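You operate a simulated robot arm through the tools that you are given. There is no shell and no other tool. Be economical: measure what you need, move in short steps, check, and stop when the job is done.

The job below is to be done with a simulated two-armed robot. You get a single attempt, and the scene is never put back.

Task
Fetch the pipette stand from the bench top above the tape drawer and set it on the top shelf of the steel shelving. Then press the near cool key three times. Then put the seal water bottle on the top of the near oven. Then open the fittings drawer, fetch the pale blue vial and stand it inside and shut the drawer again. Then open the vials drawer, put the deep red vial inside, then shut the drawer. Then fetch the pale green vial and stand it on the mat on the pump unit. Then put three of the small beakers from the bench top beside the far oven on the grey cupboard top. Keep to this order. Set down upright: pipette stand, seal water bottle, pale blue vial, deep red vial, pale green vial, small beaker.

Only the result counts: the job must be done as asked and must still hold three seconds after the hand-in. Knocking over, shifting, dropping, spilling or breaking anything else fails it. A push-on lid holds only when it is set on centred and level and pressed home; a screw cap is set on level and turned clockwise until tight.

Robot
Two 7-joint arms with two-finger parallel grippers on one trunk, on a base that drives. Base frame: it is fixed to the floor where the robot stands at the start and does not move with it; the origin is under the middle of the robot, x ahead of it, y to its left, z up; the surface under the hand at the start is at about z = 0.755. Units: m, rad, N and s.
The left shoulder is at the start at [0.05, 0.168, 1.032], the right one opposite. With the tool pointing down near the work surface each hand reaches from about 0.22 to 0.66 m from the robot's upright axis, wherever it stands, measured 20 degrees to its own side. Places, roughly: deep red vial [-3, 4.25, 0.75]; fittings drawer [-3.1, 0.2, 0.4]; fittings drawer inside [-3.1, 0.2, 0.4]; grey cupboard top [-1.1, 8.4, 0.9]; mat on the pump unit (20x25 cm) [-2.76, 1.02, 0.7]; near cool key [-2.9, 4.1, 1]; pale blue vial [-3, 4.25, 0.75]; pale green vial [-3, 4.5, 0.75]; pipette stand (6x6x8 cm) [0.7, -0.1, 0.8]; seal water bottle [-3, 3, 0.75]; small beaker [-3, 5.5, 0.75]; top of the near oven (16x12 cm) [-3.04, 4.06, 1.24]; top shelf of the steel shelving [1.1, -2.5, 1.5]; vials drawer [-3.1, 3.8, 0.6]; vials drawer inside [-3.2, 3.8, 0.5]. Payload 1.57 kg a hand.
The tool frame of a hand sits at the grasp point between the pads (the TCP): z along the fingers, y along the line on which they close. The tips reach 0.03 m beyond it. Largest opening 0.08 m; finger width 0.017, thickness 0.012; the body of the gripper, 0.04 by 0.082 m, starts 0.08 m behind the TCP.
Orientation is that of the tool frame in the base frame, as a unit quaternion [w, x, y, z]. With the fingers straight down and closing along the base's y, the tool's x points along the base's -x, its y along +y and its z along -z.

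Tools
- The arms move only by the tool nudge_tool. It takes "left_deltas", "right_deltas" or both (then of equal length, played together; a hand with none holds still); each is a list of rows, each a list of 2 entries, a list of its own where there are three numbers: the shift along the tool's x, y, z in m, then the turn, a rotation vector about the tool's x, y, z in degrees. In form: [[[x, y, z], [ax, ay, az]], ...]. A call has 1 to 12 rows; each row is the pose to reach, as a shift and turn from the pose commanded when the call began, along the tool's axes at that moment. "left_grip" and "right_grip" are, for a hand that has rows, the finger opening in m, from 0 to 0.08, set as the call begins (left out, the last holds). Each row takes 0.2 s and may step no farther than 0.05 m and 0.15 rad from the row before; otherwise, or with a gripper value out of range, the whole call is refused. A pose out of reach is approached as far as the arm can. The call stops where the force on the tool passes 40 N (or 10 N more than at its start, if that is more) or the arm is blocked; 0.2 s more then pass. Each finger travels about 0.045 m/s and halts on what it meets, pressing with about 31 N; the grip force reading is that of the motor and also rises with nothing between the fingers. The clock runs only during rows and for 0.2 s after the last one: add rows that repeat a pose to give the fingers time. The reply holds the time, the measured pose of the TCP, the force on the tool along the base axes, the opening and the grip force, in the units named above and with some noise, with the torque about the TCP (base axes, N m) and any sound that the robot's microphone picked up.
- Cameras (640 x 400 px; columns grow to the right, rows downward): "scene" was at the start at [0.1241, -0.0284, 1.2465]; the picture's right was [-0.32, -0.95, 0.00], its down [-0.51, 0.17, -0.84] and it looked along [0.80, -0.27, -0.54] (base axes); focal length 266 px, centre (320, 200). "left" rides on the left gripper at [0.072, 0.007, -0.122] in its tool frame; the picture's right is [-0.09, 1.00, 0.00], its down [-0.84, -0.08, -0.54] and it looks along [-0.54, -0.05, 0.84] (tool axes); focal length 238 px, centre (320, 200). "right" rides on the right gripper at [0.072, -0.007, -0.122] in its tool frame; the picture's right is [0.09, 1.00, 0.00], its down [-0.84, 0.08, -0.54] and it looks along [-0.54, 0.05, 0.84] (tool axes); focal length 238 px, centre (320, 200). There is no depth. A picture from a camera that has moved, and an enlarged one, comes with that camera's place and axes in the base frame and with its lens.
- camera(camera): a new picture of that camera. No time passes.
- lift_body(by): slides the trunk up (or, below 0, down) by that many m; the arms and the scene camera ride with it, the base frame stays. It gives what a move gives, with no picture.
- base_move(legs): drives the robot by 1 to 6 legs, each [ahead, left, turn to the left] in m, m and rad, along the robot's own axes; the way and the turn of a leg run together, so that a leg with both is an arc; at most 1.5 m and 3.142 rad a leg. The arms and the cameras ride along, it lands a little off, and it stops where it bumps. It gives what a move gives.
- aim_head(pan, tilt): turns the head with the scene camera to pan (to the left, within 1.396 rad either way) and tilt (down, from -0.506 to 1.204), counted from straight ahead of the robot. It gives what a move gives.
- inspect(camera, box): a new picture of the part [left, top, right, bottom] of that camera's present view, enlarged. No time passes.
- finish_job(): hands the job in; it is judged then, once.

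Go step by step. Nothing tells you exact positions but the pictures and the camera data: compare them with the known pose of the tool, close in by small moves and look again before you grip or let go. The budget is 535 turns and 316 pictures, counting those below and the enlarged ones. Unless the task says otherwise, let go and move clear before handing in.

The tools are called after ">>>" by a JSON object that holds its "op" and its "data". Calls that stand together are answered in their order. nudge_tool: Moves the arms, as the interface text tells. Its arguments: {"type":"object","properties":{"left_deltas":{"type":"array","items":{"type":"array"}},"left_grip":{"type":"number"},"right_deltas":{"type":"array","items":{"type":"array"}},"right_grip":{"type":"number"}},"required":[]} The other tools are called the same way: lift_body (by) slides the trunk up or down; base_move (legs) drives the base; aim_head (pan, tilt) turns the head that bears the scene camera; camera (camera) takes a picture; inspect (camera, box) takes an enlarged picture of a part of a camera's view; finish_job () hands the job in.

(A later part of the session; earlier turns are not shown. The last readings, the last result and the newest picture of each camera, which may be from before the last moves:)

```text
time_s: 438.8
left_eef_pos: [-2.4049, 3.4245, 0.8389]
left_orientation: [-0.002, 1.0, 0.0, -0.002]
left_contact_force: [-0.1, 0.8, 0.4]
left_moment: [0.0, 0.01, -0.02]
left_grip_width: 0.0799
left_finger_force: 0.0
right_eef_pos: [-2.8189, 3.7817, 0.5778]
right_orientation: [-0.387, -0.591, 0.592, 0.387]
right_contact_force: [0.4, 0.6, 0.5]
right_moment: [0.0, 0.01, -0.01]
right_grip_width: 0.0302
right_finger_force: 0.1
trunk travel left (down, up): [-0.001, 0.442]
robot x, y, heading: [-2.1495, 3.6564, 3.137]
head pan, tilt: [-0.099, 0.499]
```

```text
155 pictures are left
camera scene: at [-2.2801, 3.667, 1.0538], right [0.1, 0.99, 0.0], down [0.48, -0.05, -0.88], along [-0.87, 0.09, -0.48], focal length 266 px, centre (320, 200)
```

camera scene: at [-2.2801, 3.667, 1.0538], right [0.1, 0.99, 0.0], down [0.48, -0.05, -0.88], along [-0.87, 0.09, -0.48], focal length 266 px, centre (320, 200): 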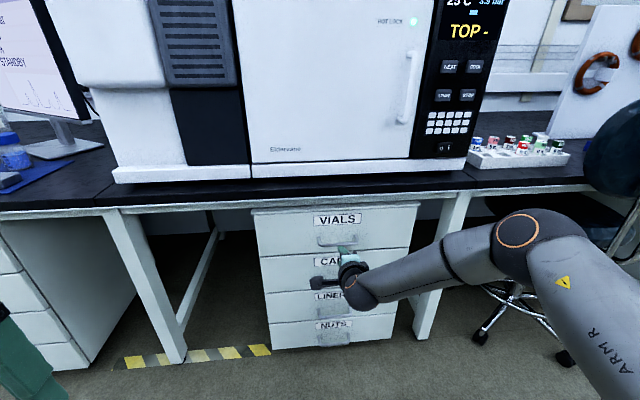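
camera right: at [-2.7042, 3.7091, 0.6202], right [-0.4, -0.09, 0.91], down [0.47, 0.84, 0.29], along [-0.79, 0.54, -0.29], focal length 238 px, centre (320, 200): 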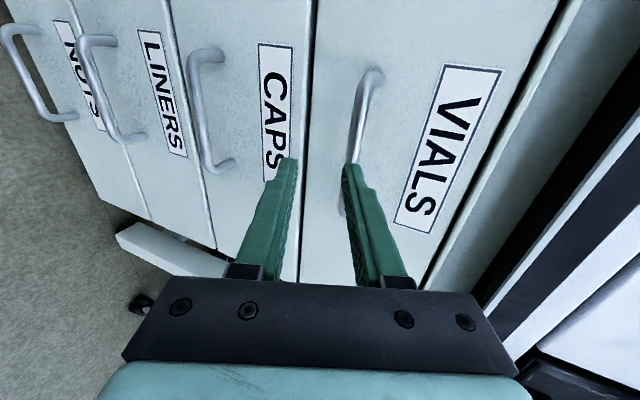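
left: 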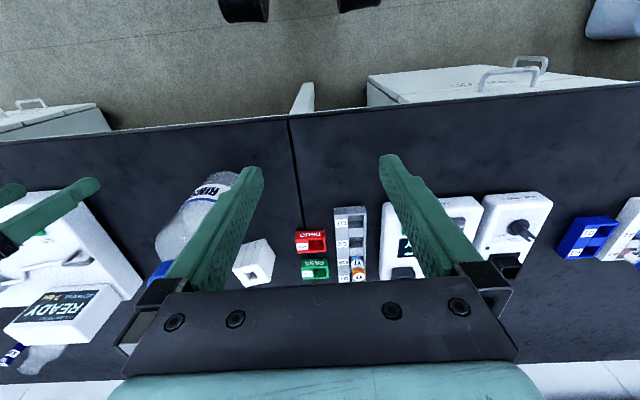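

The bar is ~8 cm straight ahead. Advance 5 cm along −x and recheck.

>>> {"op": "nudge_tool", "data": {"right_deltas": [[[0.003, 0.01, 0.023], [0, 0, 0]], [[0.006, 0.02, 0.046], [0, 0, 0]], [[0.006, 0.02, 0.046], [0, 0, 0]]]}}

>>> {"op": "camera", "data": {"camera": "right"}}

```text
time_s: 439.2
left_eef_pos: [-2.4051, 3.427, 0.8388]
left_orientation: [-0.002, 1.0, -0.001, -0.003]
left_contact_force: [0.0, -0.6, -0.2]
left_moment: [0.01, 0.0, 0.03]
left_grip_width: 0.0799
left_finger_force: 0.0
right_eef_pos: [-2.833, 3.7807, 0.5779]
right_orientation: [-0.386, -0.59, 0.594, 0.389]
right_contact_force: [17.7, 3.7, 9.5]
right_moment: [-0.15, 0.36, -0.08]
right_grip_width: 0.0306
right_finger_force: 0.8
trunk travel left (down, up): [-0.001, 0.442]
robot x, y, heading: [-2.1468, 3.6616, 3.134]
head pan, tilt: [-0.099, 0.499]
stopped in row 2 (right hand): the force on the tool passed its limit at 87 N (the readings are from after the stop); the commanded pose is now the measured one
```

```text
154 pictures are left
camera right: at [-2.7207, 3.7068, 0.6207], right [-0.4, -0.09, 0.91], down [0.47, 0.83, 0.29], along [-0.79, 0.54, -0.29], focal length 238 px, centre (320, 200)
```

right: 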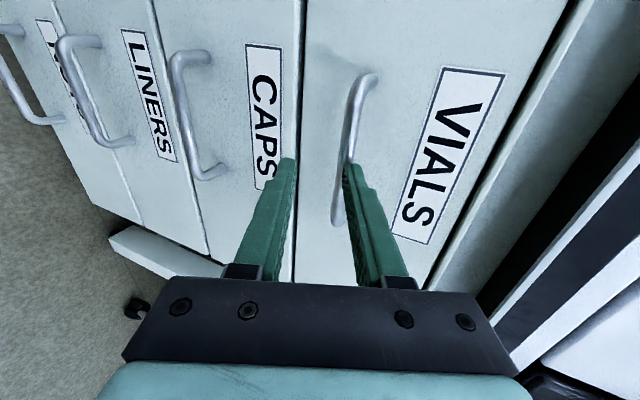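

The upper finger tip met the bar: the bar is at about (-2.87, 3.77, 0.583). Back off, shift up ~2 cm, and re-advance.

>>> {"op": "nudge_tool", "data": {"right_deltas": [[[0, 0, -0.015], [0, 0, 0]], [[0, 0.02, -0.015], [0, 0, 0]], [[0, 0.02, -0.015], [0, 0, 0]]]}}

>>> {"op": "camera", "data": {"camera": "right"}}

```text
time_s: 440.0
left_eef_pos: [-2.4066, 3.4262, 0.8401]
left_orientation: [-0.002, 1.0, -0.001, -0.002]
left_contact_force: [0.3, 0.1, 0.1]
left_moment: [-0.03, -0.01, -0.02]
left_grip_width: 0.0796
left_finger_force: 0.1
right_eef_pos: [-2.8285, 3.7804, 0.6006]
right_orientation: [-0.385, -0.59, 0.595, 0.387]
right_contact_force: [-0.1, 0.8, -0.7]
right_moment: [-0.02, -0.01, 0.0]
right_grip_width: 0.0298
right_finger_force: 0.1
trunk travel left (down, up): [-0.001, 0.442]
robot x, y, heading: [-2.153, 3.6561, 3.133]
head pan, tilt: [-0.099, 0.499]
```

```text
153 pictures are left
camera right: at [-2.7157, 3.7066, 0.6429], right [-0.4, -0.09, 0.91], down [0.47, 0.83, 0.29], along [-0.79, 0.54, -0.29], focal length 238 px, centre (320, 200)
```

right: 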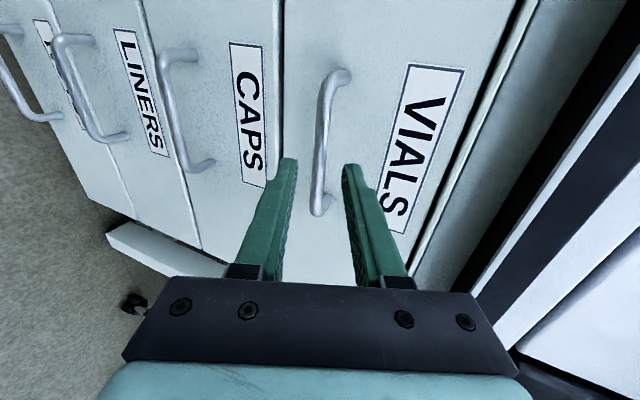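

Now the bar is centred between the fingers. Advance 2.7 cm and close.

>>> {"op": "nudge_tool", "data": {"right_deltas": [[[0, 0, 0.01], [0, 0, 0]], [[0, 0, 0.02], [0, 0, 0]], [[0, 0, 0.028], [0, 0, 0]], [[0, 0, 0.028], [0, 0, 0]]]}}

>>> {"op": "nudge_tool", "data": {"right_deltas": [[[0, 0, 0], [0, 0, 0]], [[0, 0, 0], [0, 0, 0]], [[0, 0, 0], [0, 0, 0]]], "right_grip": 0.0}}

>>> {"op": "camera", "data": {"camera": "right"}}

```text
time_s: 441.0
left_eef_pos: [-2.4059, 3.4264, 0.8393]
left_orientation: [-0.002, 1.0, -0.001, -0.002]
left_contact_force: [0.1, 0.1, 0.5]
left_moment: [-0.02, 0.0, -0.01]
left_grip_width: 0.08
left_finger_force: 0.0
right_eef_pos: [-2.8562, 3.7799, 0.589]
right_orientation: [-0.386, -0.59, 0.594, 0.387]
right_contact_force: [0.2, 0.0, -0.1]
right_moment: [-0.01, -0.01, 0.01]
right_grip_width: 0.03
right_finger_force: 0.0
trunk travel left (down, up): [-0.001, 0.442]
robot x, y, heading: [-2.1494, 3.6567, 3.138]
head pan, tilt: [-0.099, 0.499]
```

```text
time_s: 441.8
left_eef_pos: [-2.4054, 3.4265, 0.8393]
left_orientation: [-0.002, 1.0, -0.001, -0.002]
left_contact_force: [0.3, 0.6, -0.7]
left_moment: [0.02, -0.04, 0.02]
left_grip_width: 0.0802
left_finger_force: 0.0
right_eef_pos: [-2.8535, 3.7809, 0.5891]
right_orientation: [-0.386, -0.591, 0.594, 0.387]
right_contact_force: [1.6, 0.6, -1.8]
right_moment: [0.07, -0.03, -0.02]
right_grip_width: 0.0109
right_finger_force: 28.3
trunk travel left (down, up): [-0.001, 0.442]
robot x, y, heading: [-2.1497, 3.6543, 3.137]
head pan, tilt: [-0.099, 0.499]
```

```text
152 pictures are left
camera right: at [-2.7416, 3.7071, 0.6313], right [-0.4, -0.09, 0.91], down [0.47, 0.83, 0.29], along [-0.79, 0.54, -0.29], focal length 238 px, centre (320, 200)
```

right: 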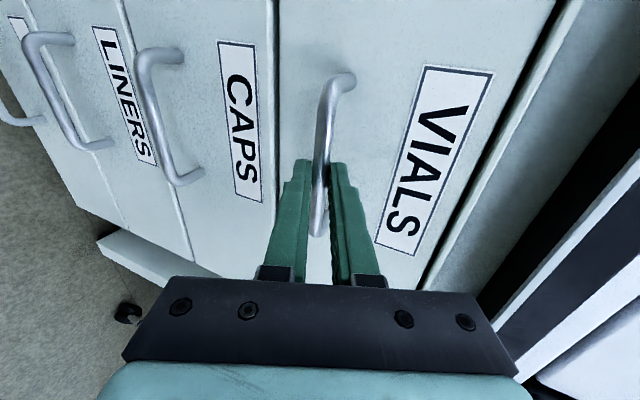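

Bar gripped. Pull the drawer out 28 cm with the base.

>>> {"op": "base_move", "data": {"legs": [[-0.28, 0, 0.004]]}}

>>> {"op": "camera", "data": {"camera": "scene"}}

```text
time_s: 443.7
left_eef_pos: [-2.1257, 3.4245, 0.8389]
left_orientation: [-0.001, 1.0, 0.002, -0.002]
left_contact_force: [0.6, -1.1, 0.3]
left_moment: [0.02, 0.02, 0.0]
left_grip_width: 0.08
left_finger_force: 0.0
right_eef_pos: [-2.579, 3.7797, 0.5893]
right_orientation: [-0.384, -0.591, 0.594, 0.389]
right_contact_force: [-0.4, 21.3, -3.5]
right_moment: [0.08, -0.1, 0.01]
right_grip_width: 0.0108
right_finger_force: 29.1
trunk travel left (down, up): [-0.001, 0.442]
robot x, y, heading: [-1.8762, 3.6547, -3.138]
head pan, tilt: [-0.099, 0.499]
```

```text
151 pictures are left
camera scene: at [-2.002, 3.6672, 1.0537], right [0.1, 1.0, 0.0], down [0.48, -0.05, -0.88], along [-0.87, 0.08, -0.48], focal length 266 px, centre (320, 200)
```

scene: 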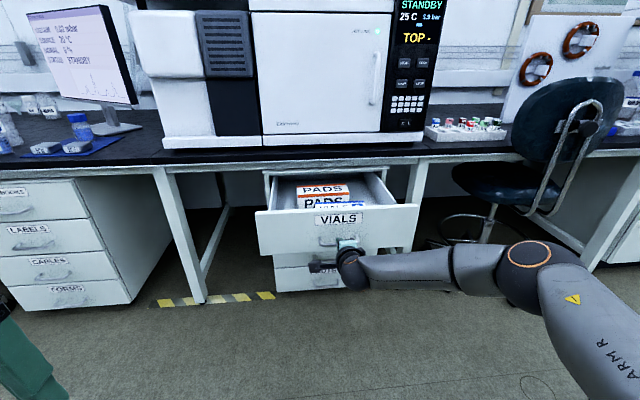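

Open; it holds PADS and VIALS boxes. Release the handle, retreat and inspect the inside.

>>> {"op": "nudge_tool", "data": {"right_deltas": [[[0, 0, 0], [0, 0, 0]], [[0, 0, 0], [0, 0, 0]], [[0, 0, -0.02], [0, 0, 0]], [[0, 0, -0.05], [0, 0, 0]], [[0, 0, -0.09], [0, 0, 0]]], "right_grip": 0.035}}

>>> {"op": "lift_body", "data": {"by": 0.3}}

>>> {"op": "aim_head", "data": {"pan": -0.1, "tilt": 0.7}}

>>> {"op": "inspect", "data": {"camera": "scene", "box": [220, 100, 460, 260]}}

```text
time_s: 444.9
left_eef_pos: [-2.1259, 3.4248, 0.8383]
left_orientation: [-0.002, 1.0, 0.003, -0.002]
left_contact_force: [-0.2, -0.1, 0.5]
left_moment: [0.02, 0.0, -0.02]
left_grip_width: 0.08
left_finger_force: 0.1
right_eef_pos: [-2.4949, 3.7784, 0.628]
right_orientation: [-0.384, -0.591, 0.593, 0.389]
right_contact_force: [0.5, -0.3, -0.5]
right_moment: [0.02, -0.03, 0.01]
right_grip_width: 0.035
right_finger_force: 0.1
trunk travel left (down, up): [-0.001, 0.442]
robot x, y, heading: [-1.8701, 3.6554, -3.138]
head pan, tilt: [-0.099, 0.499]
```

```text
time_s: 447.9
left_eef_pos: [-2.1258, 3.4248, 1.1394]
left_orientation: [-0.002, 1.0, 0.003, -0.002]
left_contact_force: [0.0, 0.9, 0.5]
left_moment: [-0.01, -0.01, 0.02]
left_grip_width: 0.08
left_finger_force: 0.0
right_eef_pos: [-2.495, 3.7789, 0.9259]
right_orientation: [-0.384, -0.59, 0.594, 0.389]
right_contact_force: [0.0, -0.9, -0.3]
right_moment: [0.03, 0.01, 0.04]
right_grip_width: 0.0347
right_finger_force: 0.1
trunk travel left (down, up): [-0.301, 0.142]
robot x, y, heading: [-1.8713, 3.6582, -3.137]
head pan, tilt: [-0.099, 0.499]
```

```text
time_s: 448.7
left_eef_pos: [-2.1265, 3.4249, 1.139]
left_orientation: [-0.002, 1.0, 0.003, -0.002]
left_contact_force: [-0.3, 0.3, -0.1]
left_moment: [0.0, -0.02, 0.0]
left_grip_width: 0.08
left_finger_force: 0.0
right_eef_pos: [-2.4951, 3.7796, 0.9273]
right_orientation: [-0.384, -0.591, 0.593, 0.389]
right_contact_force: [-0.4, -0.3, 0.3]
right_moment: [-0.01, 0.02, 0.0]
right_grip_width: 0.035
right_finger_force: 0.0
trunk travel left (down, up): [-0.301, 0.142]
robot x, y, heading: [-1.8702, 3.6565, -3.139]
head pan, tilt: [-0.099, 0.7]
```

```text
2.50 times, centred on (340, 180) of scene
camera zoom: at [-1.9956, 3.6658, 1.3361], right [0.1, 1.0, 0.0], down [0.64, -0.06, -0.77], along [-0.76, 0.07, -0.64], focal length 665 px, centre (270, 250)
```

zoom: 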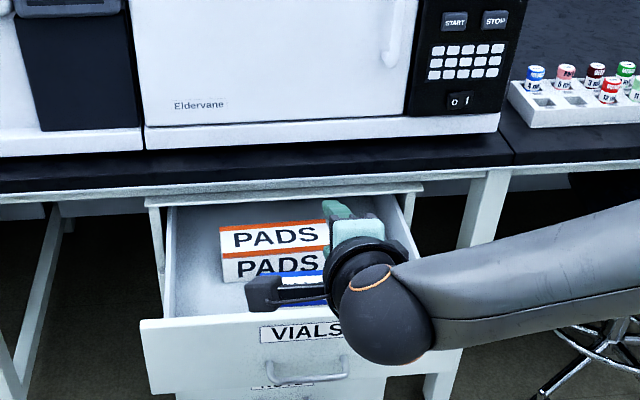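

Reset the right hand to tool-down and pull it aside to see inside.

>>> {"op": "nudge_tool", "data": {"right_deltas": [[[0, 0, -0.01], [8, 0, 0]], [[0, 0, -0.02], [16, 0, 0]], [[0, 0, -0.03], [24, 0, 0]], [[0, 0, -0.04], [32, 0, 0]], [[0, 0, -0.05], [40, 0, 0]], [[0, 0, -0.06], [48, 0, 0]], [[0, 0, -0.07], [56, 0, 0]], [[0, 0, -0.08], [64, 0, 0]], [[0, 0, -0.09], [66.5, 0, 0]], [[0, 0, -0.09], [66.5, 0, 0]]], "right_grip": 0.036}}

>>> {"op": "nudge_tool", "data": {"right_deltas": [[[0, 0, 0], [0, 0, -8]], [[0, 0, -0.02], [0, 0, -16]], [[0, 0, -0.04], [0, 0, -24]], [[0, 0, -0.06], [0, 0, -32]], [[-0.02, 0, -0.06], [0, 0, -40]], [[-0.04, 0, -0.06], [0, 0, -48]], [[-0.06, 0, -0.06], [0, 0, -56]], [[-0.09, 0, -0.06], [0, 0, -64]], [[-0.12, 0, -0.06], [0, 0, -72]], [[-0.15, 0, -0.06], [0, 0, -80]], [[-0.18, 0, -0.06], [0, 0, -88]], [[-0.18, 0, -0.06], [0, 0, -90]]]}}

>>> {"op": "camera", "data": {"camera": "scene"}}

```text
time_s: 450.9
left_eef_pos: [-2.1259, 3.4242, 1.1388]
left_orientation: [-0.002, 1.0, 0.002, -0.002]
left_contact_force: [-0.1, -0.2, 0.6]
left_moment: [0.02, 0.03, -0.01]
left_grip_width: 0.0802
left_finger_force: 0.0
right_eef_pos: [-2.4131, 3.777, 0.964]
right_orientation: [0.003, -0.705, 0.709, -0.001]
right_contact_force: [-0.2, -0.6, -0.1]
right_moment: [-0.01, 0.01, 0.01]
right_grip_width: 0.0361
right_finger_force: 0.0
trunk travel left (down, up): [-0.301, 0.142]
robot x, y, heading: [-1.8713, 3.6559, -3.134]
head pan, tilt: [-0.099, 0.7]
```

```text
time_s: 453.5
left_eef_pos: [-2.1253, 3.4247, 1.1389]
left_orientation: [-0.002, 1.0, 0.003, -0.002]
left_contact_force: [0.0, 0.0, 0.7]
left_moment: [0.01, -0.03, 0.04]
left_grip_width: 0.0798
left_finger_force: 0.1
right_eef_pos: [-2.4093, 3.9579, 1.0244]
right_orientation: [-0.001, 1.0, -0.003, 0.001]
right_contact_force: [0.3, 0.5, 0.4]
right_moment: [0.02, 0.0, -0.02]
right_grip_width: 0.0362
right_finger_force: 0.1
trunk travel left (down, up): [-0.301, 0.142]
robot x, y, heading: [-1.8715, 3.6583, -3.14]
head pan, tilt: [-0.099, 0.7]
```

```text
149 pictures are left
camera scene: at [-1.9956, 3.6656, 1.3361], right [0.1, 1.0, 0.0], down [0.64, -0.06, -0.76], along [-0.76, 0.07, -0.64], focal length 266 px, centre (320, 200)
```

scene: 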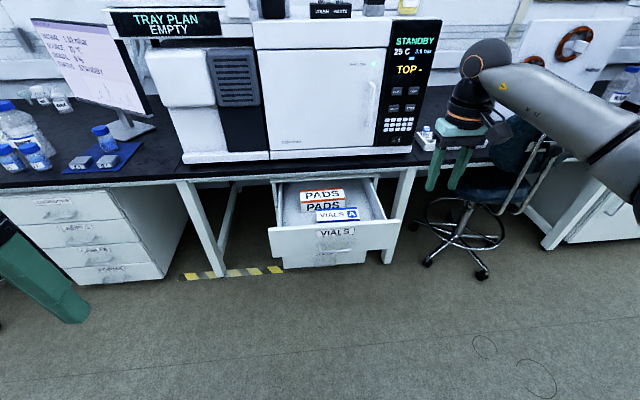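

>>> {"op": "inspect", "data": {"camera": "scene", "box": [250, 150, 430, 280]}}

```text
3.08 times, centred on (340, 215) of scene
camera zoom: at [-1.9956, 3.6656, 1.3361], right [0.1, 1.0, 0.0], down [0.64, -0.06, -0.76], along [-0.76, 0.07, -0.64], focal length 819 px, centre (258, 154)
```

zoom: 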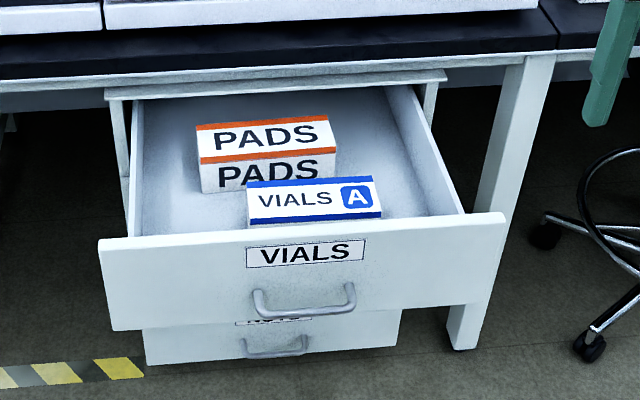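

The left-front floor of the drawer (≈(-2.72, 3.645)) is free. For the deep red vial I'll need to reach past the open drawer, standing at about (-2.38, 4.10) with a pitched tool. First raise and move sideways, then look.

>>> {"op": "lift_body", "data": {"by": 0.1}}

>>> {"op": "nudge_tool", "data": {"right_deltas": [[[0.02, 0.03, 0], [0, 0, 0]], [[0.04, 0.06, 0], [0, 0, 0]], [[0.06, 0.09, 0], [0, 0, 0]], [[0.08, 0.11, 0], [0, 0, 0]]]}}

>>> {"op": "base_move", "data": {"legs": [[0, -0.44, 0], [0.35, 0, 0]]}}

>>> {"op": "aim_head", "data": {"pan": -0.35, "tilt": 0.65}}

>>> {"op": "camera", "data": {"camera": "scene"}}

```text
time_s: 454.8
left_eef_pos: [-2.1259, 3.4244, 1.2386]
left_orientation: [-0.001, 1.0, 0.003, -0.001]
left_contact_force: [-0.1, -0.5, 0.0]
left_moment: [-0.01, 0.01, 0.02]
left_grip_width: 0.08
left_finger_force: 0.0
right_eef_pos: [-2.4108, 3.9577, 1.1237]
right_orientation: [-0.002, 1.0, -0.003, 0.001]
right_contact_force: [-1.0, 1.1, 0.7]
right_moment: [0.0, 0.03, -0.06]
right_grip_width: 0.036
right_finger_force: 0.1
trunk travel left (down, up): [-0.401, 0.042]
robot x, y, heading: [-1.873, 3.6591, -3.136]
head pan, tilt: [-0.099, 0.7]
```

```text
time_s: 455.8
left_eef_pos: [-2.1254, 3.4246, 1.2387]
left_orientation: [-0.002, 1.0, 0.002, -0.001]
left_contact_force: [0.8, 0.5, 1.0]
left_moment: [-0.02, 0.03, 0.02]
left_grip_width: 0.08
left_finger_force: 0.1
right_eef_pos: [-2.3323, 3.8466, 1.1218]
right_orientation: [-0.002, 1.0, -0.004, 0.002]
right_contact_force: [-0.1, -0.1, 1.0]
right_moment: [0.01, 0.0, -0.01]
right_grip_width: 0.0359
right_finger_force: 0.0
trunk travel left (down, up): [-0.401, 0.042]
robot x, y, heading: [-1.8738, 3.659, -3.136]
head pan, tilt: [-0.099, 0.7]
```

```text
time_s: 462.0
left_eef_pos: [-2.472, 3.861, 1.2392]
left_orientation: [-0.002, 1.0, 0.004, -0.002]
left_contact_force: [0.0, 0.7, -0.1]
left_moment: [0.01, 0.01, 0.01]
left_grip_width: 0.0798
left_finger_force: 0.0
right_eef_pos: [-2.6807, 4.283, 1.1219]
right_orientation: [-0.002, 1.0, -0.003, 0.002]
right_contact_force: [-0.4, 0.1, 0.1]
right_moment: [0.01, 0.01, -0.01]
right_grip_width: 0.036
right_finger_force: 0.0
trunk travel left (down, up): [-0.401, 0.042]
robot x, y, heading: [-2.2144, 4.0943, -3.138]
head pan, tilt: [-0.099, 0.7]
```

```text
time_s: 462.8
left_eef_pos: [-2.4717, 3.8603, 1.239]
left_orientation: [-0.001, 1.0, 0.003, -0.002]
left_contact_force: [0.4, -0.3, 0.6]
left_moment: [0.02, 0.0, -0.01]
left_grip_width: 0.0801
left_finger_force: 0.1
right_eef_pos: [-2.6795, 4.2818, 1.1233]
right_orientation: [-0.002, 1.0, -0.003, 0.002]
right_contact_force: [0.3, -0.5, 0.1]
right_moment: [-0.01, -0.04, 0.01]
right_grip_width: 0.0359
right_finger_force: 0.0
trunk travel left (down, up): [-0.401, 0.042]
robot x, y, heading: [-2.2206, 4.0907, -3.137]
head pan, tilt: [-0.351, 0.649]
```

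```text
147 pictures are left
camera scene: at [-2.3397, 4.1228, 1.4404], right [0.34, 0.94, 0.0], down [0.57, -0.2, -0.8], along [-0.75, 0.27, -0.6], focal length 266 px, centre (320, 200)
```

scene: 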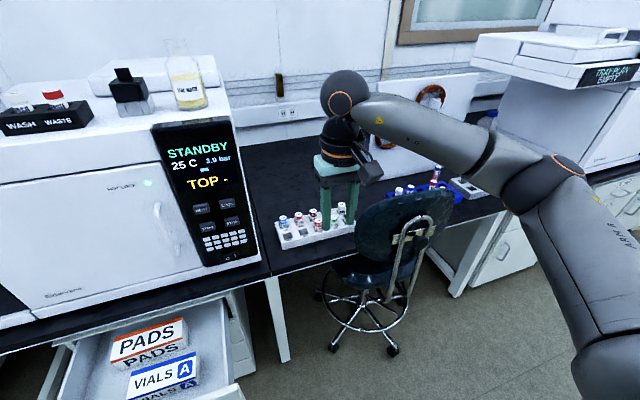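

The chair back (top ≈1.05 m at (-2.75, 4.36–4.6)) is near; I'll stay high. Pitch the right tool 30° forward first, then look again.

>>> {"op": "lift_body", "data": {"by": 0.04}}

>>> {"op": "nudge_tool", "data": {"right_deltas": [[[-0.02, 0, 0], [0, -8, 0]], [[-0.04, 0, 0], [0, -16, 0]], [[-0.06, 0, 0], [0, -24, 0]], [[-0.08, 0, 0], [0, -32, 0]], [[-0.1, 0, 0], [0, -35, 0]], [[-0.12, 0, 0], [0, -35, 0]]]}}

>>> {"op": "base_move", "data": {"legs": [[0.15, 0.03, 0]]}}

>>> {"op": "camera", "data": {"camera": "scene"}}

>>> {"op": "camera", "data": {"camera": "right"}}

```text
time_s: 463.6
left_eef_pos: [-2.4728, 3.8603, 1.278]
left_orientation: [-0.002, 1.0, 0.003, -0.002]
left_contact_force: [0.0, -0.2, -0.2]
left_moment: [-0.01, -0.02, 0.01]
left_grip_width: 0.08
left_finger_force: 0.1
right_eef_pos: [-2.6812, 4.2821, 1.1621]
right_orientation: [-0.001, 1.0, -0.002, 0.002]
right_contact_force: [-0.4, -0.7, 0.3]
right_moment: [0.01, 0.01, 0.01]
right_grip_width: 0.0363
right_finger_force: 0.0
trunk travel left (down, up): [-0.441, 0.002]
robot x, y, heading: [-2.2191, 4.095, -3.138]
head pan, tilt: [-0.351, 0.649]
```

```text
time_s: 465.0
left_eef_pos: [-2.4728, 3.8605, 1.2787]
left_orientation: [-0.002, 1.0, 0.003, -0.002]
left_contact_force: [0.5, 0.6, -0.2]
left_moment: [0.03, 0.02, -0.06]
left_grip_width: 0.08
left_finger_force: 0.0
right_eef_pos: [-2.8005, 4.2822, 1.16]
right_orientation: [-0.003, 0.954, -0.003, -0.299]
right_contact_force: [0.7, 0.0, 0.1]
right_moment: [0.0, 0.02, 0.01]
right_grip_width: 0.0359
right_finger_force: 0.0
trunk travel left (down, up): [-0.441, 0.002]
robot x, y, heading: [-2.2163, 4.094, -3.134]
head pan, tilt: [-0.351, 0.649]
```

```text
time_s: 466.4
left_eef_pos: [-2.623, 3.8302, 1.279]
left_orientation: [-0.002, 1.0, 0.001, -0.002]
left_contact_force: [0.1, 0.3, -0.2]
left_moment: [0.0, -0.02, -0.03]
left_grip_width: 0.0801
left_finger_force: 0.0
right_eef_pos: [-2.9496, 4.2551, 1.1599]
right_orientation: [-0.003, 0.954, -0.005, -0.299]
right_contact_force: [-1.6, 0.8, -0.4]
right_moment: [0.02, -0.02, 0.0]
right_grip_width: 0.036
right_finger_force: 0.1
trunk travel left (down, up): [-0.441, 0.002]
robot x, y, heading: [-2.366, 4.066, -3.14]
head pan, tilt: [-0.351, 0.649]
```

```text
146 pictures are left
camera scene: at [-2.4899, 4.0933, 1.4803], right [0.34, 0.94, 0.0], down [0.57, -0.21, -0.8], along [-0.75, 0.27, -0.61], focal length 266 px, centre (320, 200)
```

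scene: 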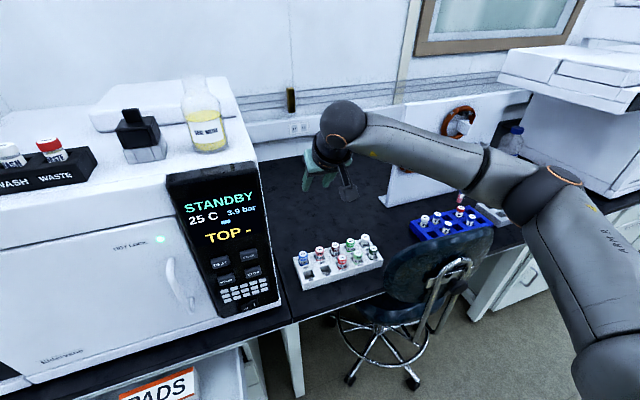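

```text
145 pictures are left
camera right: at [-2.8214, 4.259, 1.2183], right [0.07, -1.0, -0.06], down [-0.38, -0.08, 0.92], along [-0.92, -0.04, -0.38], focal length 238 px, centre (320, 200)
```

right: 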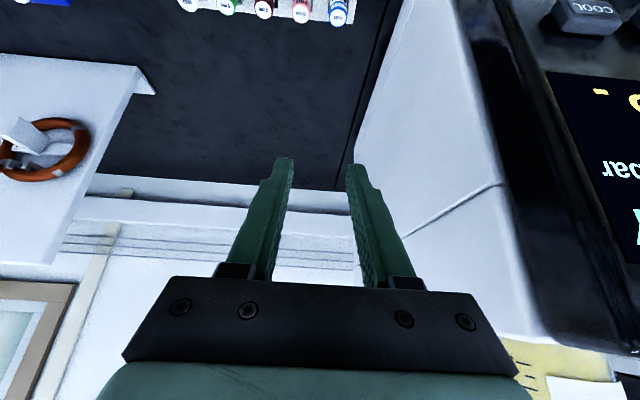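

Clear so far. Zoom to re-measure the deep red vial (B-3) from this vantage.

>>> {"op": "inspect", "data": {"camera": "scene", "box": [285, 220, 405, 300]}}

```text
5.00 times, centred on (345, 260) of scene
camera zoom: at [-2.4899, 4.0933, 1.4803], right [0.34, 0.94, 0.0], down [0.57, -0.21, -0.8], along [-0.75, 0.27, -0.61], focal length 1331 px, centre (195, -100)
```

zoom: 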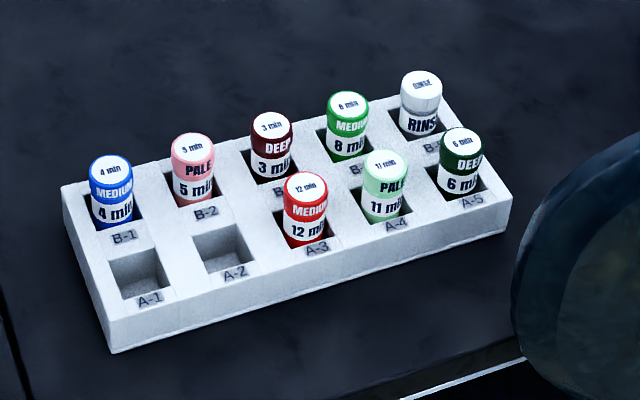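

Deep red ≈(-3.047, 4.349). Move to hover 17 cm above it.

>>> {"op": "nudge_tool", "data": {"right_deltas": [[[0.004, -0.0185, 0.036], [0, 0, 0]], [[0.008, -0.037, 0.073], [0, 0, 0]], [[0.0115, -0.0555, 0.109], [0, 0, 0]], [[0.0155, -0.074, 0.145], [0, 0, 0]], [[0.0192, -0.0926, 0.1816], [0, 0, 0]], [[0.0192, -0.0926, 0.1816], [0, 0, 0]]]}}

>>> {"op": "camera", "data": {"camera": "scene"}}

>>> {"op": "camera", "data": {"camera": "right"}}

```text
time_s: 467.8
left_eef_pos: [-2.6222, 3.8303, 1.2784]
left_orientation: [-0.002, 1.0, 0.001, -0.003]
left_contact_force: [0.0, 0.1, -0.4]
left_moment: [-0.01, 0.0, -0.02]
left_grip_width: 0.0799
left_finger_force: 0.0
right_eef_pos: [-3.036, 4.3464, 0.9987]
right_orientation: [-0.003, 0.954, -0.004, -0.299]
right_contact_force: [0.4, -0.3, -0.2]
right_moment: [-0.03, -0.01, 0.02]
right_grip_width: 0.0361
right_finger_force: 0.0
trunk travel left (down, up): [-0.441, 0.002]
robot x, y, heading: [-2.3669, 4.0632, -3.141]
head pan, tilt: [-0.351, 0.649]
```

```text
143 pictures are left
camera scene: at [-2.4887, 4.0933, 1.4805], right [0.34, 0.94, 0.0], down [0.57, -0.21, -0.8], along [-0.75, 0.27, -0.6], focal length 266 px, centre (320, 200)
```

scene: 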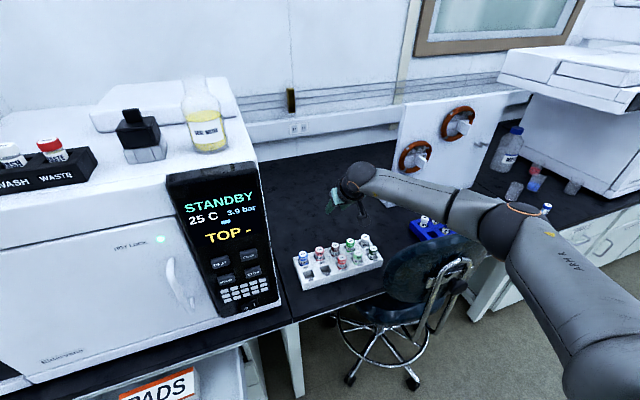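

```text
142 pictures are left
camera right: at [-2.9079, 4.351, 1.0575], right [0.07, -1.0, -0.06], down [-0.38, -0.08, 0.92], along [-0.92, -0.04, -0.38], focal length 238 px, centre (320, 200)
```

right: 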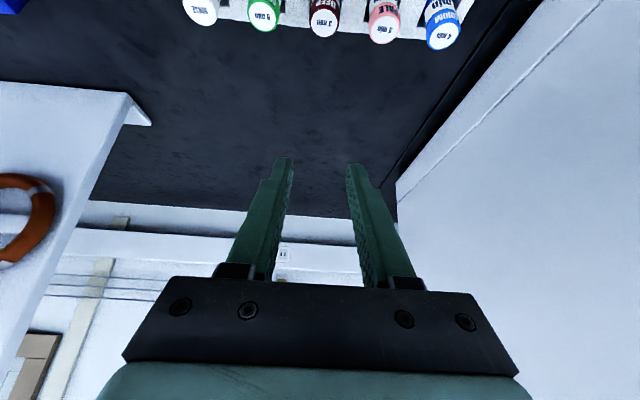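

Aligned. Lower 9 cm and check the forearm against the chair back.

>>> {"op": "nudge_tool", "data": {"right_deltas": [[[0.017, -0.004, 0.025], [0, 0, 0]], [[0.034, -0.004, 0.049], [0, 0, 0]], [[0.0513, -0.004, 0.0738], [0, 0, 0]], [[0.0513, -0.004, 0.0738], [0, 0, 0]]]}}

>>> {"op": "inspect", "data": {"camera": "scene", "box": [280, 140, 600, 340]}}

```text
time_s: 468.8
left_eef_pos: [-2.6239, 3.8305, 1.2791]
left_orientation: [-0.002, 1.0, 0.001, -0.002]
left_contact_force: [-0.5, 0.3, 0.6]
left_moment: [-0.01, 0.0, 0.02]
left_grip_width: 0.08
left_finger_force: 0.1
right_eef_pos: [-3.0367, 4.3524, 0.9103]
right_orientation: [-0.003, 0.954, -0.004, -0.299]
right_contact_force: [0.4, 0.1, -0.4]
right_moment: [0.02, -0.01, 0.0]
right_grip_width: 0.0359
right_finger_force: 0.0
trunk travel left (down, up): [-0.441, 0.002]
robot x, y, heading: [-2.3676, 4.0593, -3.142]
head pan, tilt: [-0.351, 0.649]
```

```text
2.00 times, centred on (440, 240) of scene
camera zoom: at [-2.4888, 4.0934, 1.4804], right [0.34, 0.94, 0.0], down [0.57, -0.21, -0.8], along [-0.75, 0.27, -0.6], focal length 532 px, centre (80, 120)
```

zoom: 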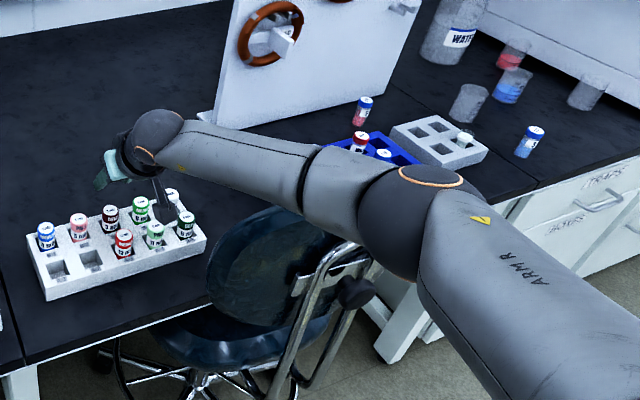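

Chair back top is ≈1.0 m and the forearm stays above it. Lower the remaining 8.5 cm in small steps.

>>> {"op": "nudge_tool", "data": {"right_deltas": [[[0.0114, 0, 0.0164], [0, 0, 0]], [[0.0228, 0, 0.0328], [0, 0, 0]], [[0.0342, 0, 0.0492], [0, 0, 0]], [[0.043, 0, 0.0615], [0, 0, 0]], [[0.048, 0, 0.069], [0, 0, 0]], [[0.048, 0, 0.069], [0, 0, 0]]]}}

>>> {"op": "inspect", "data": {"camera": "scene", "box": [285, 200, 405, 300]}}

>>> {"op": "camera", "data": {"camera": "right"}}

```text
time_s: 470.2
left_eef_pos: [-2.6233, 3.8306, 1.2787]
left_orientation: [-0.001, 1.0, 0.001, -0.002]
left_contact_force: [-0.7, -0.3, 0.6]
left_moment: [0.02, -0.04, 0.0]
left_grip_width: 0.0797
left_finger_force: 0.2
right_eef_pos: [-3.034, 4.353, 0.8274]
right_orientation: [-0.002, 0.954, -0.005, -0.3]
right_contact_force: [0.0, 0.4, -0.1]
right_moment: [-0.02, 0.02, -0.02]
right_grip_width: 0.0358
right_finger_force: 0.1
trunk travel left (down, up): [-0.441, 0.002]
robot x, y, heading: [-2.3679, 4.0642, -3.143]
head pan, tilt: [-0.351, 0.649]
```

```text
4.00 times, centred on (345, 250) of scene
camera zoom: at [-2.4889, 4.0936, 1.4804], right [0.34, 0.94, 0.0], down [0.57, -0.21, -0.8], along [-0.75, 0.27, -0.6], focal length 1065 px, centre (220, 0)
```

zoom: 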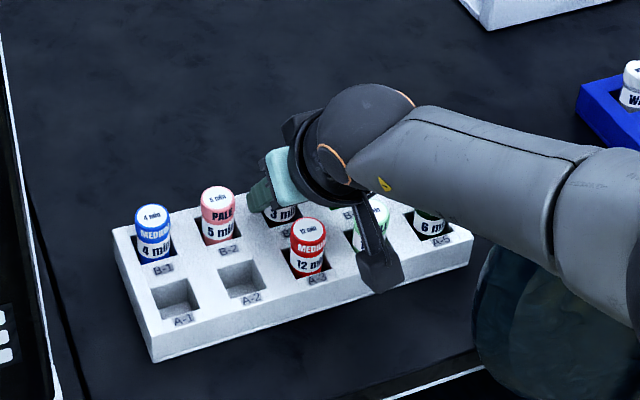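

```text
139 pictures are left
camera right: at [-2.9067, 4.3574, 0.885], right [0.07, -1.0, -0.06], down [-0.38, -0.08, 0.92], along [-0.92, -0.04, -0.38], focal length 238 px, centre (320, 200)
```

right: 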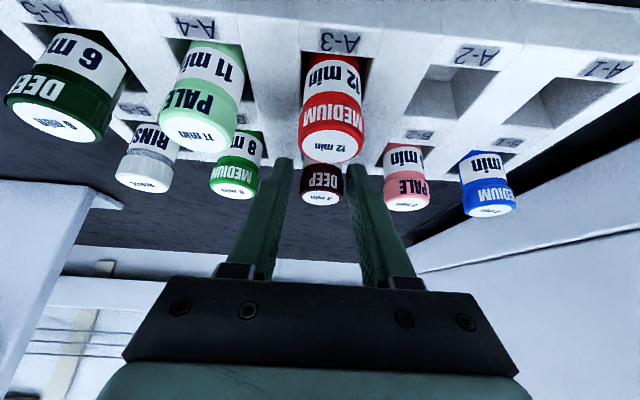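

The deep red cap is centred between the fingers. Close.

>>> {"op": "nudge_tool", "data": {"right_deltas": [[[0, 0, 0], [0, 0, 0]], [[0, 0, 0], [0, 0, 0]], [[0, 0, 0], [0, 0, 0]]], "right_grip": 0.015}}

>>> {"op": "camera", "data": {"camera": "right"}}

```text
time_s: 471.0
left_eef_pos: [-2.6222, 3.8308, 1.2801]
left_orientation: [-0.001, 1.0, 0.0, -0.002]
left_contact_force: [-0.4, 0.5, -0.7]
left_moment: [0.0, 0.03, -0.05]
left_grip_width: 0.0795
left_finger_force: 0.0
right_eef_pos: [-3.0348, 4.3537, 0.8272]
right_orientation: [-0.003, 0.954, -0.004, -0.299]
right_contact_force: [0.4, -0.5, 0.1]
right_moment: [-0.01, 0.0, 0.01]
right_grip_width: 0.0261
right_finger_force: 30.8
trunk travel left (down, up): [-0.441, 0.002]
robot x, y, heading: [-2.3663, 4.0629, -3.144]
head pan, tilt: [-0.351, 0.649]
```

```text
138 pictures are left
camera right: at [-2.9069, 4.3572, 0.8852], right [0.07, -1.0, -0.06], down [-0.38, -0.08, 0.92], along [-0.92, -0.04, -0.38], focal length 238 px, centre (320, 200)
```

right: 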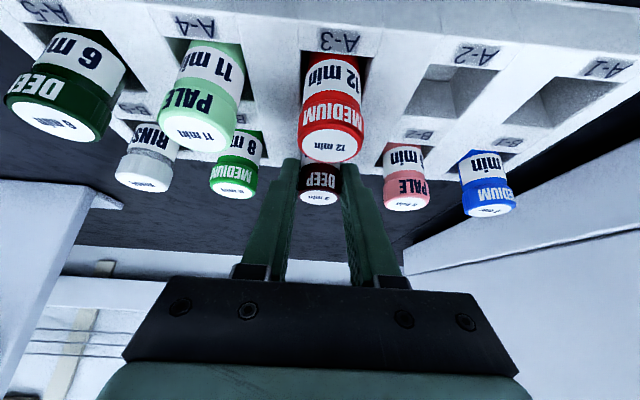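

Gripped. Lift straight up 20 cm.

>>> {"op": "nudge_tool", "data": {"right_deltas": [[[-0.0143, 0, -0.0205], [0, 0, 0]], [[-0.0285, 0, -0.041], [0, 0, 0]], [[-0.0428, 0, -0.0615], [0, 0, 0]], [[-0.057, 0, -0.082], [0, 0, 0]], [[-0.0799, 0, -0.1148], [0, 0, 0]], [[-0.1027, 0, -0.1476], [0, 0, 0]], [[-0.1255, 0, -0.1804], [0, 0, 0]]]}}

>>> {"op": "camera", "data": {"camera": "scene"}}

>>> {"op": "camera", "data": {"camera": "right"}}

```text
time_s: 472.6
left_eef_pos: [-2.6213, 3.8306, 1.2791]
left_orientation: [-0.001, 1.0, 0.001, -0.003]
left_contact_force: [-0.9, -0.3, 0.8]
left_moment: [0.01, 0.04, -0.01]
left_grip_width: 0.0799
left_finger_force: 0.1
right_eef_pos: [-3.0348, 4.3536, 1.045]
right_orientation: [-0.003, 0.954, -0.005, -0.299]
right_contact_force: [-0.8, 0.4, -0.8]
right_moment: [0.01, 0.01, -0.01]
right_grip_width: 0.026
right_finger_force: 31.0
trunk travel left (down, up): [-0.441, 0.002]
robot x, y, heading: [-2.3666, 4.0609, -3.142]
head pan, tilt: [-0.351, 0.649]
```

```text
137 pictures are left
camera scene: at [-2.4887, 4.0933, 1.4804], right [0.34, 0.94, 0.0], down [0.57, -0.21, -0.8], along [-0.75, 0.27, -0.6], focal length 266 px, centre (320, 200)
```

scene: 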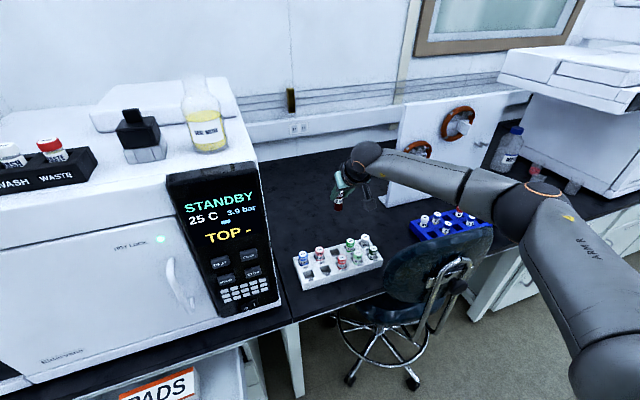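

```text
136 pictures are left
camera right: at [-2.9073, 4.359, 1.1039], right [0.07, -1.0, -0.06], down [-0.38, -0.08, 0.92], along [-0.92, -0.04, -0.38], focal length 238 px, centre (320, 200)
```

right: 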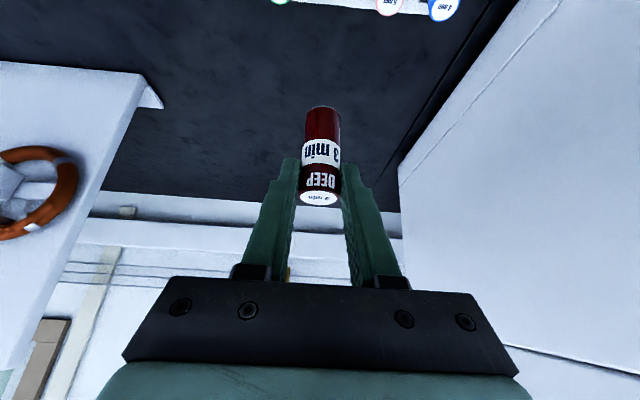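

Deep red vial is up and vertical. Retract, back away, shift left to the open drawer, lower the trunk.

>>> {"op": "nudge_tool", "data": {"right_deltas": [[[0.033, 0, -0.023], [0, 0, 0]], [[0.066, 0.01, -0.046], [0, 0, 0]], [[0.098, 0.03, -0.068], [0, 0, 0]], [[0.115, 0.06, -0.08], [0, 0, 0]], [[0.115, 0.1, -0.08], [0, 0, 0]]]}}

>>> {"op": "base_move", "data": {"legs": [[-0.5, 0, 0], [0, 0.55, 0]]}}

>>> {"op": "lift_body", "data": {"by": -0.24}}

>>> {"op": "aim_head", "data": {"pan": -0.15, "tilt": 0.7}}

>>> {"op": "camera", "data": {"camera": "scene"}}

```text
time_s: 473.8
left_eef_pos: [-2.6229, 3.8301, 1.2789]
left_orientation: [-0.002, 1.0, 0.0, -0.001]
left_contact_force: [-0.4, 0.6, -0.4]
left_moment: [0.01, 0.0, 0.02]
left_grip_width: 0.0799
left_finger_force: 0.0
right_eef_pos: [-2.8965, 4.25, 1.0482]
right_orientation: [-0.003, 0.954, -0.004, -0.299]
right_contact_force: [0.0, 0.3, -0.5]
right_moment: [0.0, -0.08, -0.02]
right_grip_width: 0.0259
right_finger_force: 30.6
trunk travel left (down, up): [-0.441, 0.002]
robot x, y, heading: [-2.3653, 4.06, -3.142]
head pan, tilt: [-0.351, 0.649]
```

```text
time_s: 481.7
left_eef_pos: [-2.1257, 3.2748, 1.2792]
left_orientation: [-0.003, 1.0, 0.006, -0.003]
left_contact_force: [0.7, 0.0, -0.9]
left_moment: [-0.01, 0.0, 0.01]
left_grip_width: 0.0801
left_finger_force: 0.0
right_eef_pos: [-2.4047, 3.6905, 1.0478]
right_orientation: [-0.001, 0.954, 0.001, -0.299]
right_contact_force: [0.3, 0.9, -0.2]
right_moment: [0.0, 0.01, -0.01]
right_grip_width: 0.0258
right_finger_force: 30.7
trunk travel left (down, up): [-0.441, 0.002]
robot x, y, heading: [-1.8765, 3.5068, -3.129]
head pan, tilt: [-0.351, 0.649]
```

```text
time_s: 484.2
left_eef_pos: [-2.1256, 3.2741, 1.0387]
left_orientation: [-0.001, 1.0, 0.005, -0.003]
left_contact_force: [-0.1, 0.2, -0.2]
left_moment: [0.02, 0.0, 0.0]
left_grip_width: 0.0801
left_finger_force: 0.1
right_eef_pos: [-2.4045, 3.6898, 0.8076]
right_orientation: [-0.001, 0.954, 0.001, -0.3]
right_contact_force: [0.3, 0.1, 0.1]
right_moment: [-0.02, 0.02, 0.0]
right_grip_width: 0.026
right_finger_force: 31.0
trunk travel left (down, up): [-0.201, 0.242]
robot x, y, heading: [-1.8734, 3.506, -3.129]
head pan, tilt: [-0.351, 0.649]
```

```text
time_s: 484.9
left_eef_pos: [-2.1262, 3.273, 1.0389]
left_orientation: [-0.002, 1.0, 0.006, -0.002]
left_contact_force: [0.5, 0.6, -0.7]
left_moment: [0.02, 0.02, -0.03]
left_grip_width: 0.08
left_finger_force: 0.1
right_eef_pos: [-2.404, 3.6904, 0.8066]
right_orientation: [-0.001, 0.954, 0.001, -0.299]
right_contact_force: [-0.2, 0.0, -0.6]
right_moment: [-0.06, 0.02, 0.02]
right_grip_width: 0.0258
right_finger_force: 31.1
trunk travel left (down, up): [-0.201, 0.242]
robot x, y, heading: [-1.8749, 3.5097, -3.132]
head pan, tilt: [-0.15, 0.7]
```

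```text
135 pictures are left
camera scene: at [-1.9979, 3.5205, 1.2361], right [0.14, 0.99, 0.0], down [0.64, -0.09, -0.77], along [-0.76, 0.11, -0.64], focal length 266 px, centre (320, 200)
```

scene: 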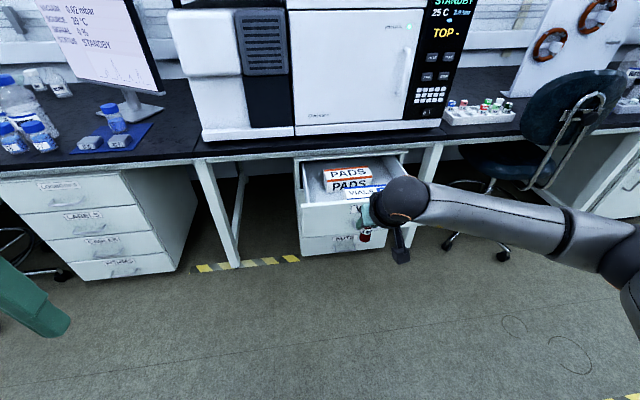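

With the tilted grip the hand camera would foul the drawer front near the front, so I'll place the vial in the right-rear free area, ≈(-2.835, 3.92). Raise a little, reposition and look.

>>> {"op": "nudge_tool", "data": {"right_deltas": [[[-0.0228, 0, -0.0328], [0, 0, 0]], [[-0.0285, 0, -0.041], [0, 0, 0]]]}}

>>> {"op": "base_move", "data": {"legs": [[0, -0.23, -0.01], [0.3, 0, 0]]}}

>>> {"op": "aim_head", "data": {"pan": -0.2, "tilt": 0.8}}

>>> {"op": "camera", "data": {"camera": "scene"}}

>>> {"op": "camera", "data": {"camera": "right"}}

```text
time_s: 485.5
left_eef_pos: [-2.1268, 3.2738, 1.04]
left_orientation: [-0.002, 1.0, 0.006, -0.002]
left_contact_force: [0.6, -0.1, 0.1]
left_moment: [0.01, -0.02, -0.01]
left_grip_width: 0.0799
left_finger_force: 0.0
right_eef_pos: [-2.4045, 3.6894, 0.8581]
right_orientation: [-0.002, 0.954, 0.001, -0.299]
right_contact_force: [-0.7, -0.5, -0.5]
right_moment: [0.01, 0.0, -0.01]
right_grip_width: 0.0261
right_finger_force: 31.4
trunk travel left (down, up): [-0.201, 0.242]
robot x, y, heading: [-1.8727, 3.5114, -3.129]
head pan, tilt: [-0.15, 0.7]
```

```text
time_s: 489.8
left_eef_pos: [-2.4277, 3.5091, 1.0392]
left_orientation: [-0.002, 1.0, 0.003, -0.002]
left_contact_force: [0.0, -0.6, 0.4]
left_moment: [-0.01, -0.01, 0.0]
left_grip_width: 0.0799
left_finger_force: 0.0
right_eef_pos: [-2.7039, 3.9259, 0.8597]
right_orientation: [-0.003, 0.954, -0.003, -0.299]
right_contact_force: [0.4, 0.1, -0.7]
right_moment: [0.01, -0.03, -0.03]
right_grip_width: 0.0257
right_finger_force: 30.9
trunk travel left (down, up): [-0.201, 0.242]
robot x, y, heading: [-2.1736, 3.7428, -3.136]
head pan, tilt: [-0.15, 0.7]
```

```text
time_s: 490.5
left_eef_pos: [-2.4283, 3.5091, 1.0388]
left_orientation: [-0.002, 1.0, 0.003, -0.002]
left_contact_force: [-1.0, 0.1, -0.4]
left_moment: [-0.01, -0.01, -0.03]
left_grip_width: 0.0802
left_finger_force: 0.1
right_eef_pos: [-2.7038, 3.9267, 0.8584]
right_orientation: [-0.002, 0.954, -0.001, -0.299]
right_contact_force: [-0.7, 0.2, -0.8]
right_moment: [0.02, 0.0, 0.02]
right_grip_width: 0.0259
right_finger_force: 30.8
trunk travel left (down, up): [-0.201, 0.242]
robot x, y, heading: [-2.1718, 3.7424, -3.135]
head pan, tilt: [-0.201, 0.799]
```

```text
134 pictures are left
camera scene: at [-2.2929, 3.758, 1.2279], right [0.19, 0.98, 0.0], down [0.7, -0.14, -0.7], along [-0.68, 0.14, -0.72], focal length 266 px, centre (320, 200)
```

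scene: 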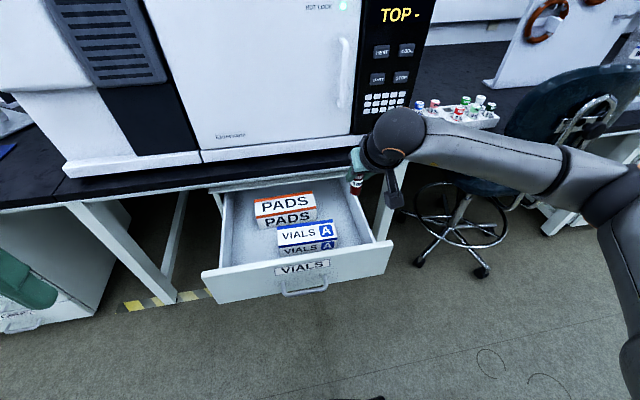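

```text
133 pictures are left
camera right: at [-2.5757, 3.9308, 0.9165], right [0.07, -1.0, -0.06], down [-0.38, -0.08, 0.92], along [-0.92, -0.04, -0.38], focal length 238 px, centre (320, 200)
```

right: 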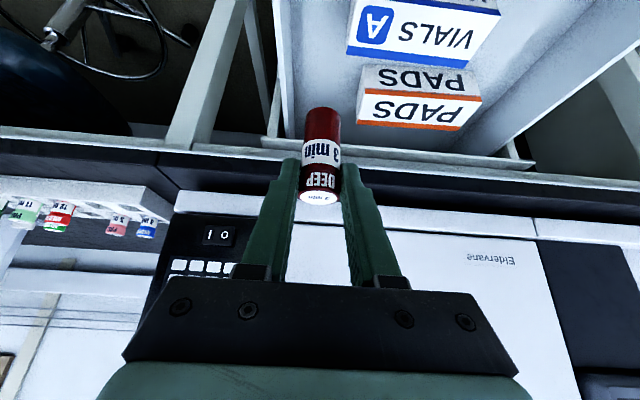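

>>> {"op": "inspect", "data": {"camera": "scene", "box": [190, 160, 410, 310]}}

```text
2.67 times, centred on (300, 235) of scene
camera zoom: at [-2.2929, 3.758, 1.2279], right [0.19, 0.98, 0.0], down [0.7, -0.14, -0.7], along [-0.68, 0.14, -0.72], focal length 710 px, centre (373, 107)
```

zoom: 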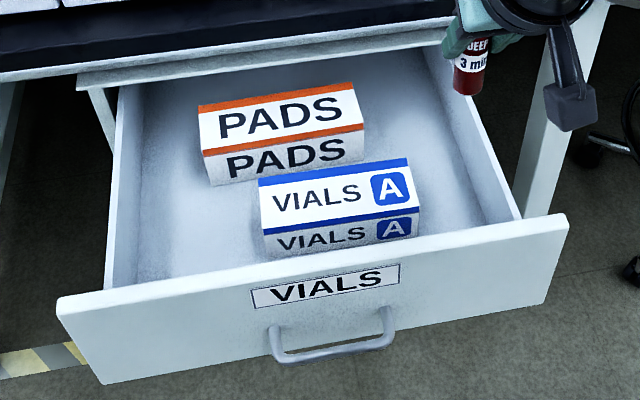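

Target TCP (-2.813, 3.917), giving clearance to the bench edge, panel and boxes. Move over it then descend part-way.

>>> {"op": "nudge_tool", "data": {"right_deltas": [[[-0.03, 0.003, 0.021], [0, 0, 0]], [[-0.06, 0.007, 0.042], [0, 0, 0]], [[-0.0895, 0.01, 0.0622], [0, 0, 0]], [[-0.0724, 0.01, 0.0868], [0, 0, 0]], [[-0.0553, 0.01, 0.1114], [0, 0, 0]], [[-0.0382, 0.01, 0.136], [0, 0, 0]], [[-0.021, 0.01, 0.1606], [0, 0, 0]], [[-0.0039, 0.01, 0.1852], [0, 0, 0]], [[-0.0039, 0.01, 0.1852], [0, 0, 0]]]}}

>>> {"op": "camera", "data": {"camera": "scene"}}

>>> {"op": "camera", "data": {"camera": "right"}}

```text
time_s: 492.5
left_eef_pos: [-2.427, 3.5086, 1.0405]
left_orientation: [-0.002, 1.0, 0.003, -0.002]
left_contact_force: [0.1, 0.0, -0.5]
left_moment: [0.03, 0.04, 0.01]
left_grip_width: 0.0799
left_finger_force: 0.0
right_eef_pos: [-2.8117, 3.9163, 0.7082]
right_orientation: [-0.002, 0.954, -0.001, -0.299]
right_contact_force: [-0.4, -0.2, -0.3]
right_moment: [-0.02, 0.01, -0.01]
right_grip_width: 0.026
right_finger_force: 31.1
trunk travel left (down, up): [-0.201, 0.242]
robot x, y, heading: [-2.1735, 3.7417, -3.14]
head pan, tilt: [-0.201, 0.799]
```

```text
131 pictures are left
camera scene: at [-2.2929, 3.758, 1.2278], right [0.19, 0.98, 0.0], down [0.7, -0.14, -0.7], along [-0.68, 0.14, -0.72], focal length 266 px, centre (320, 200)
```

scene: 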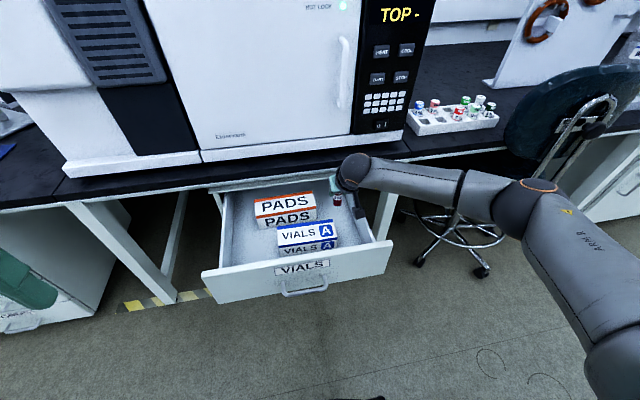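

```text
130 pictures are left
camera right: at [-2.684, 3.921, 0.7665], right [0.07, -1.0, -0.06], down [-0.38, -0.08, 0.92], along [-0.92, -0.04, -0.38], focal length 238 px, centre (320, 200)
```

right: 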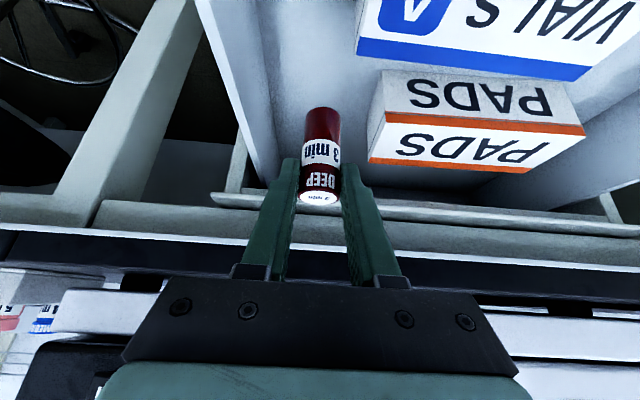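

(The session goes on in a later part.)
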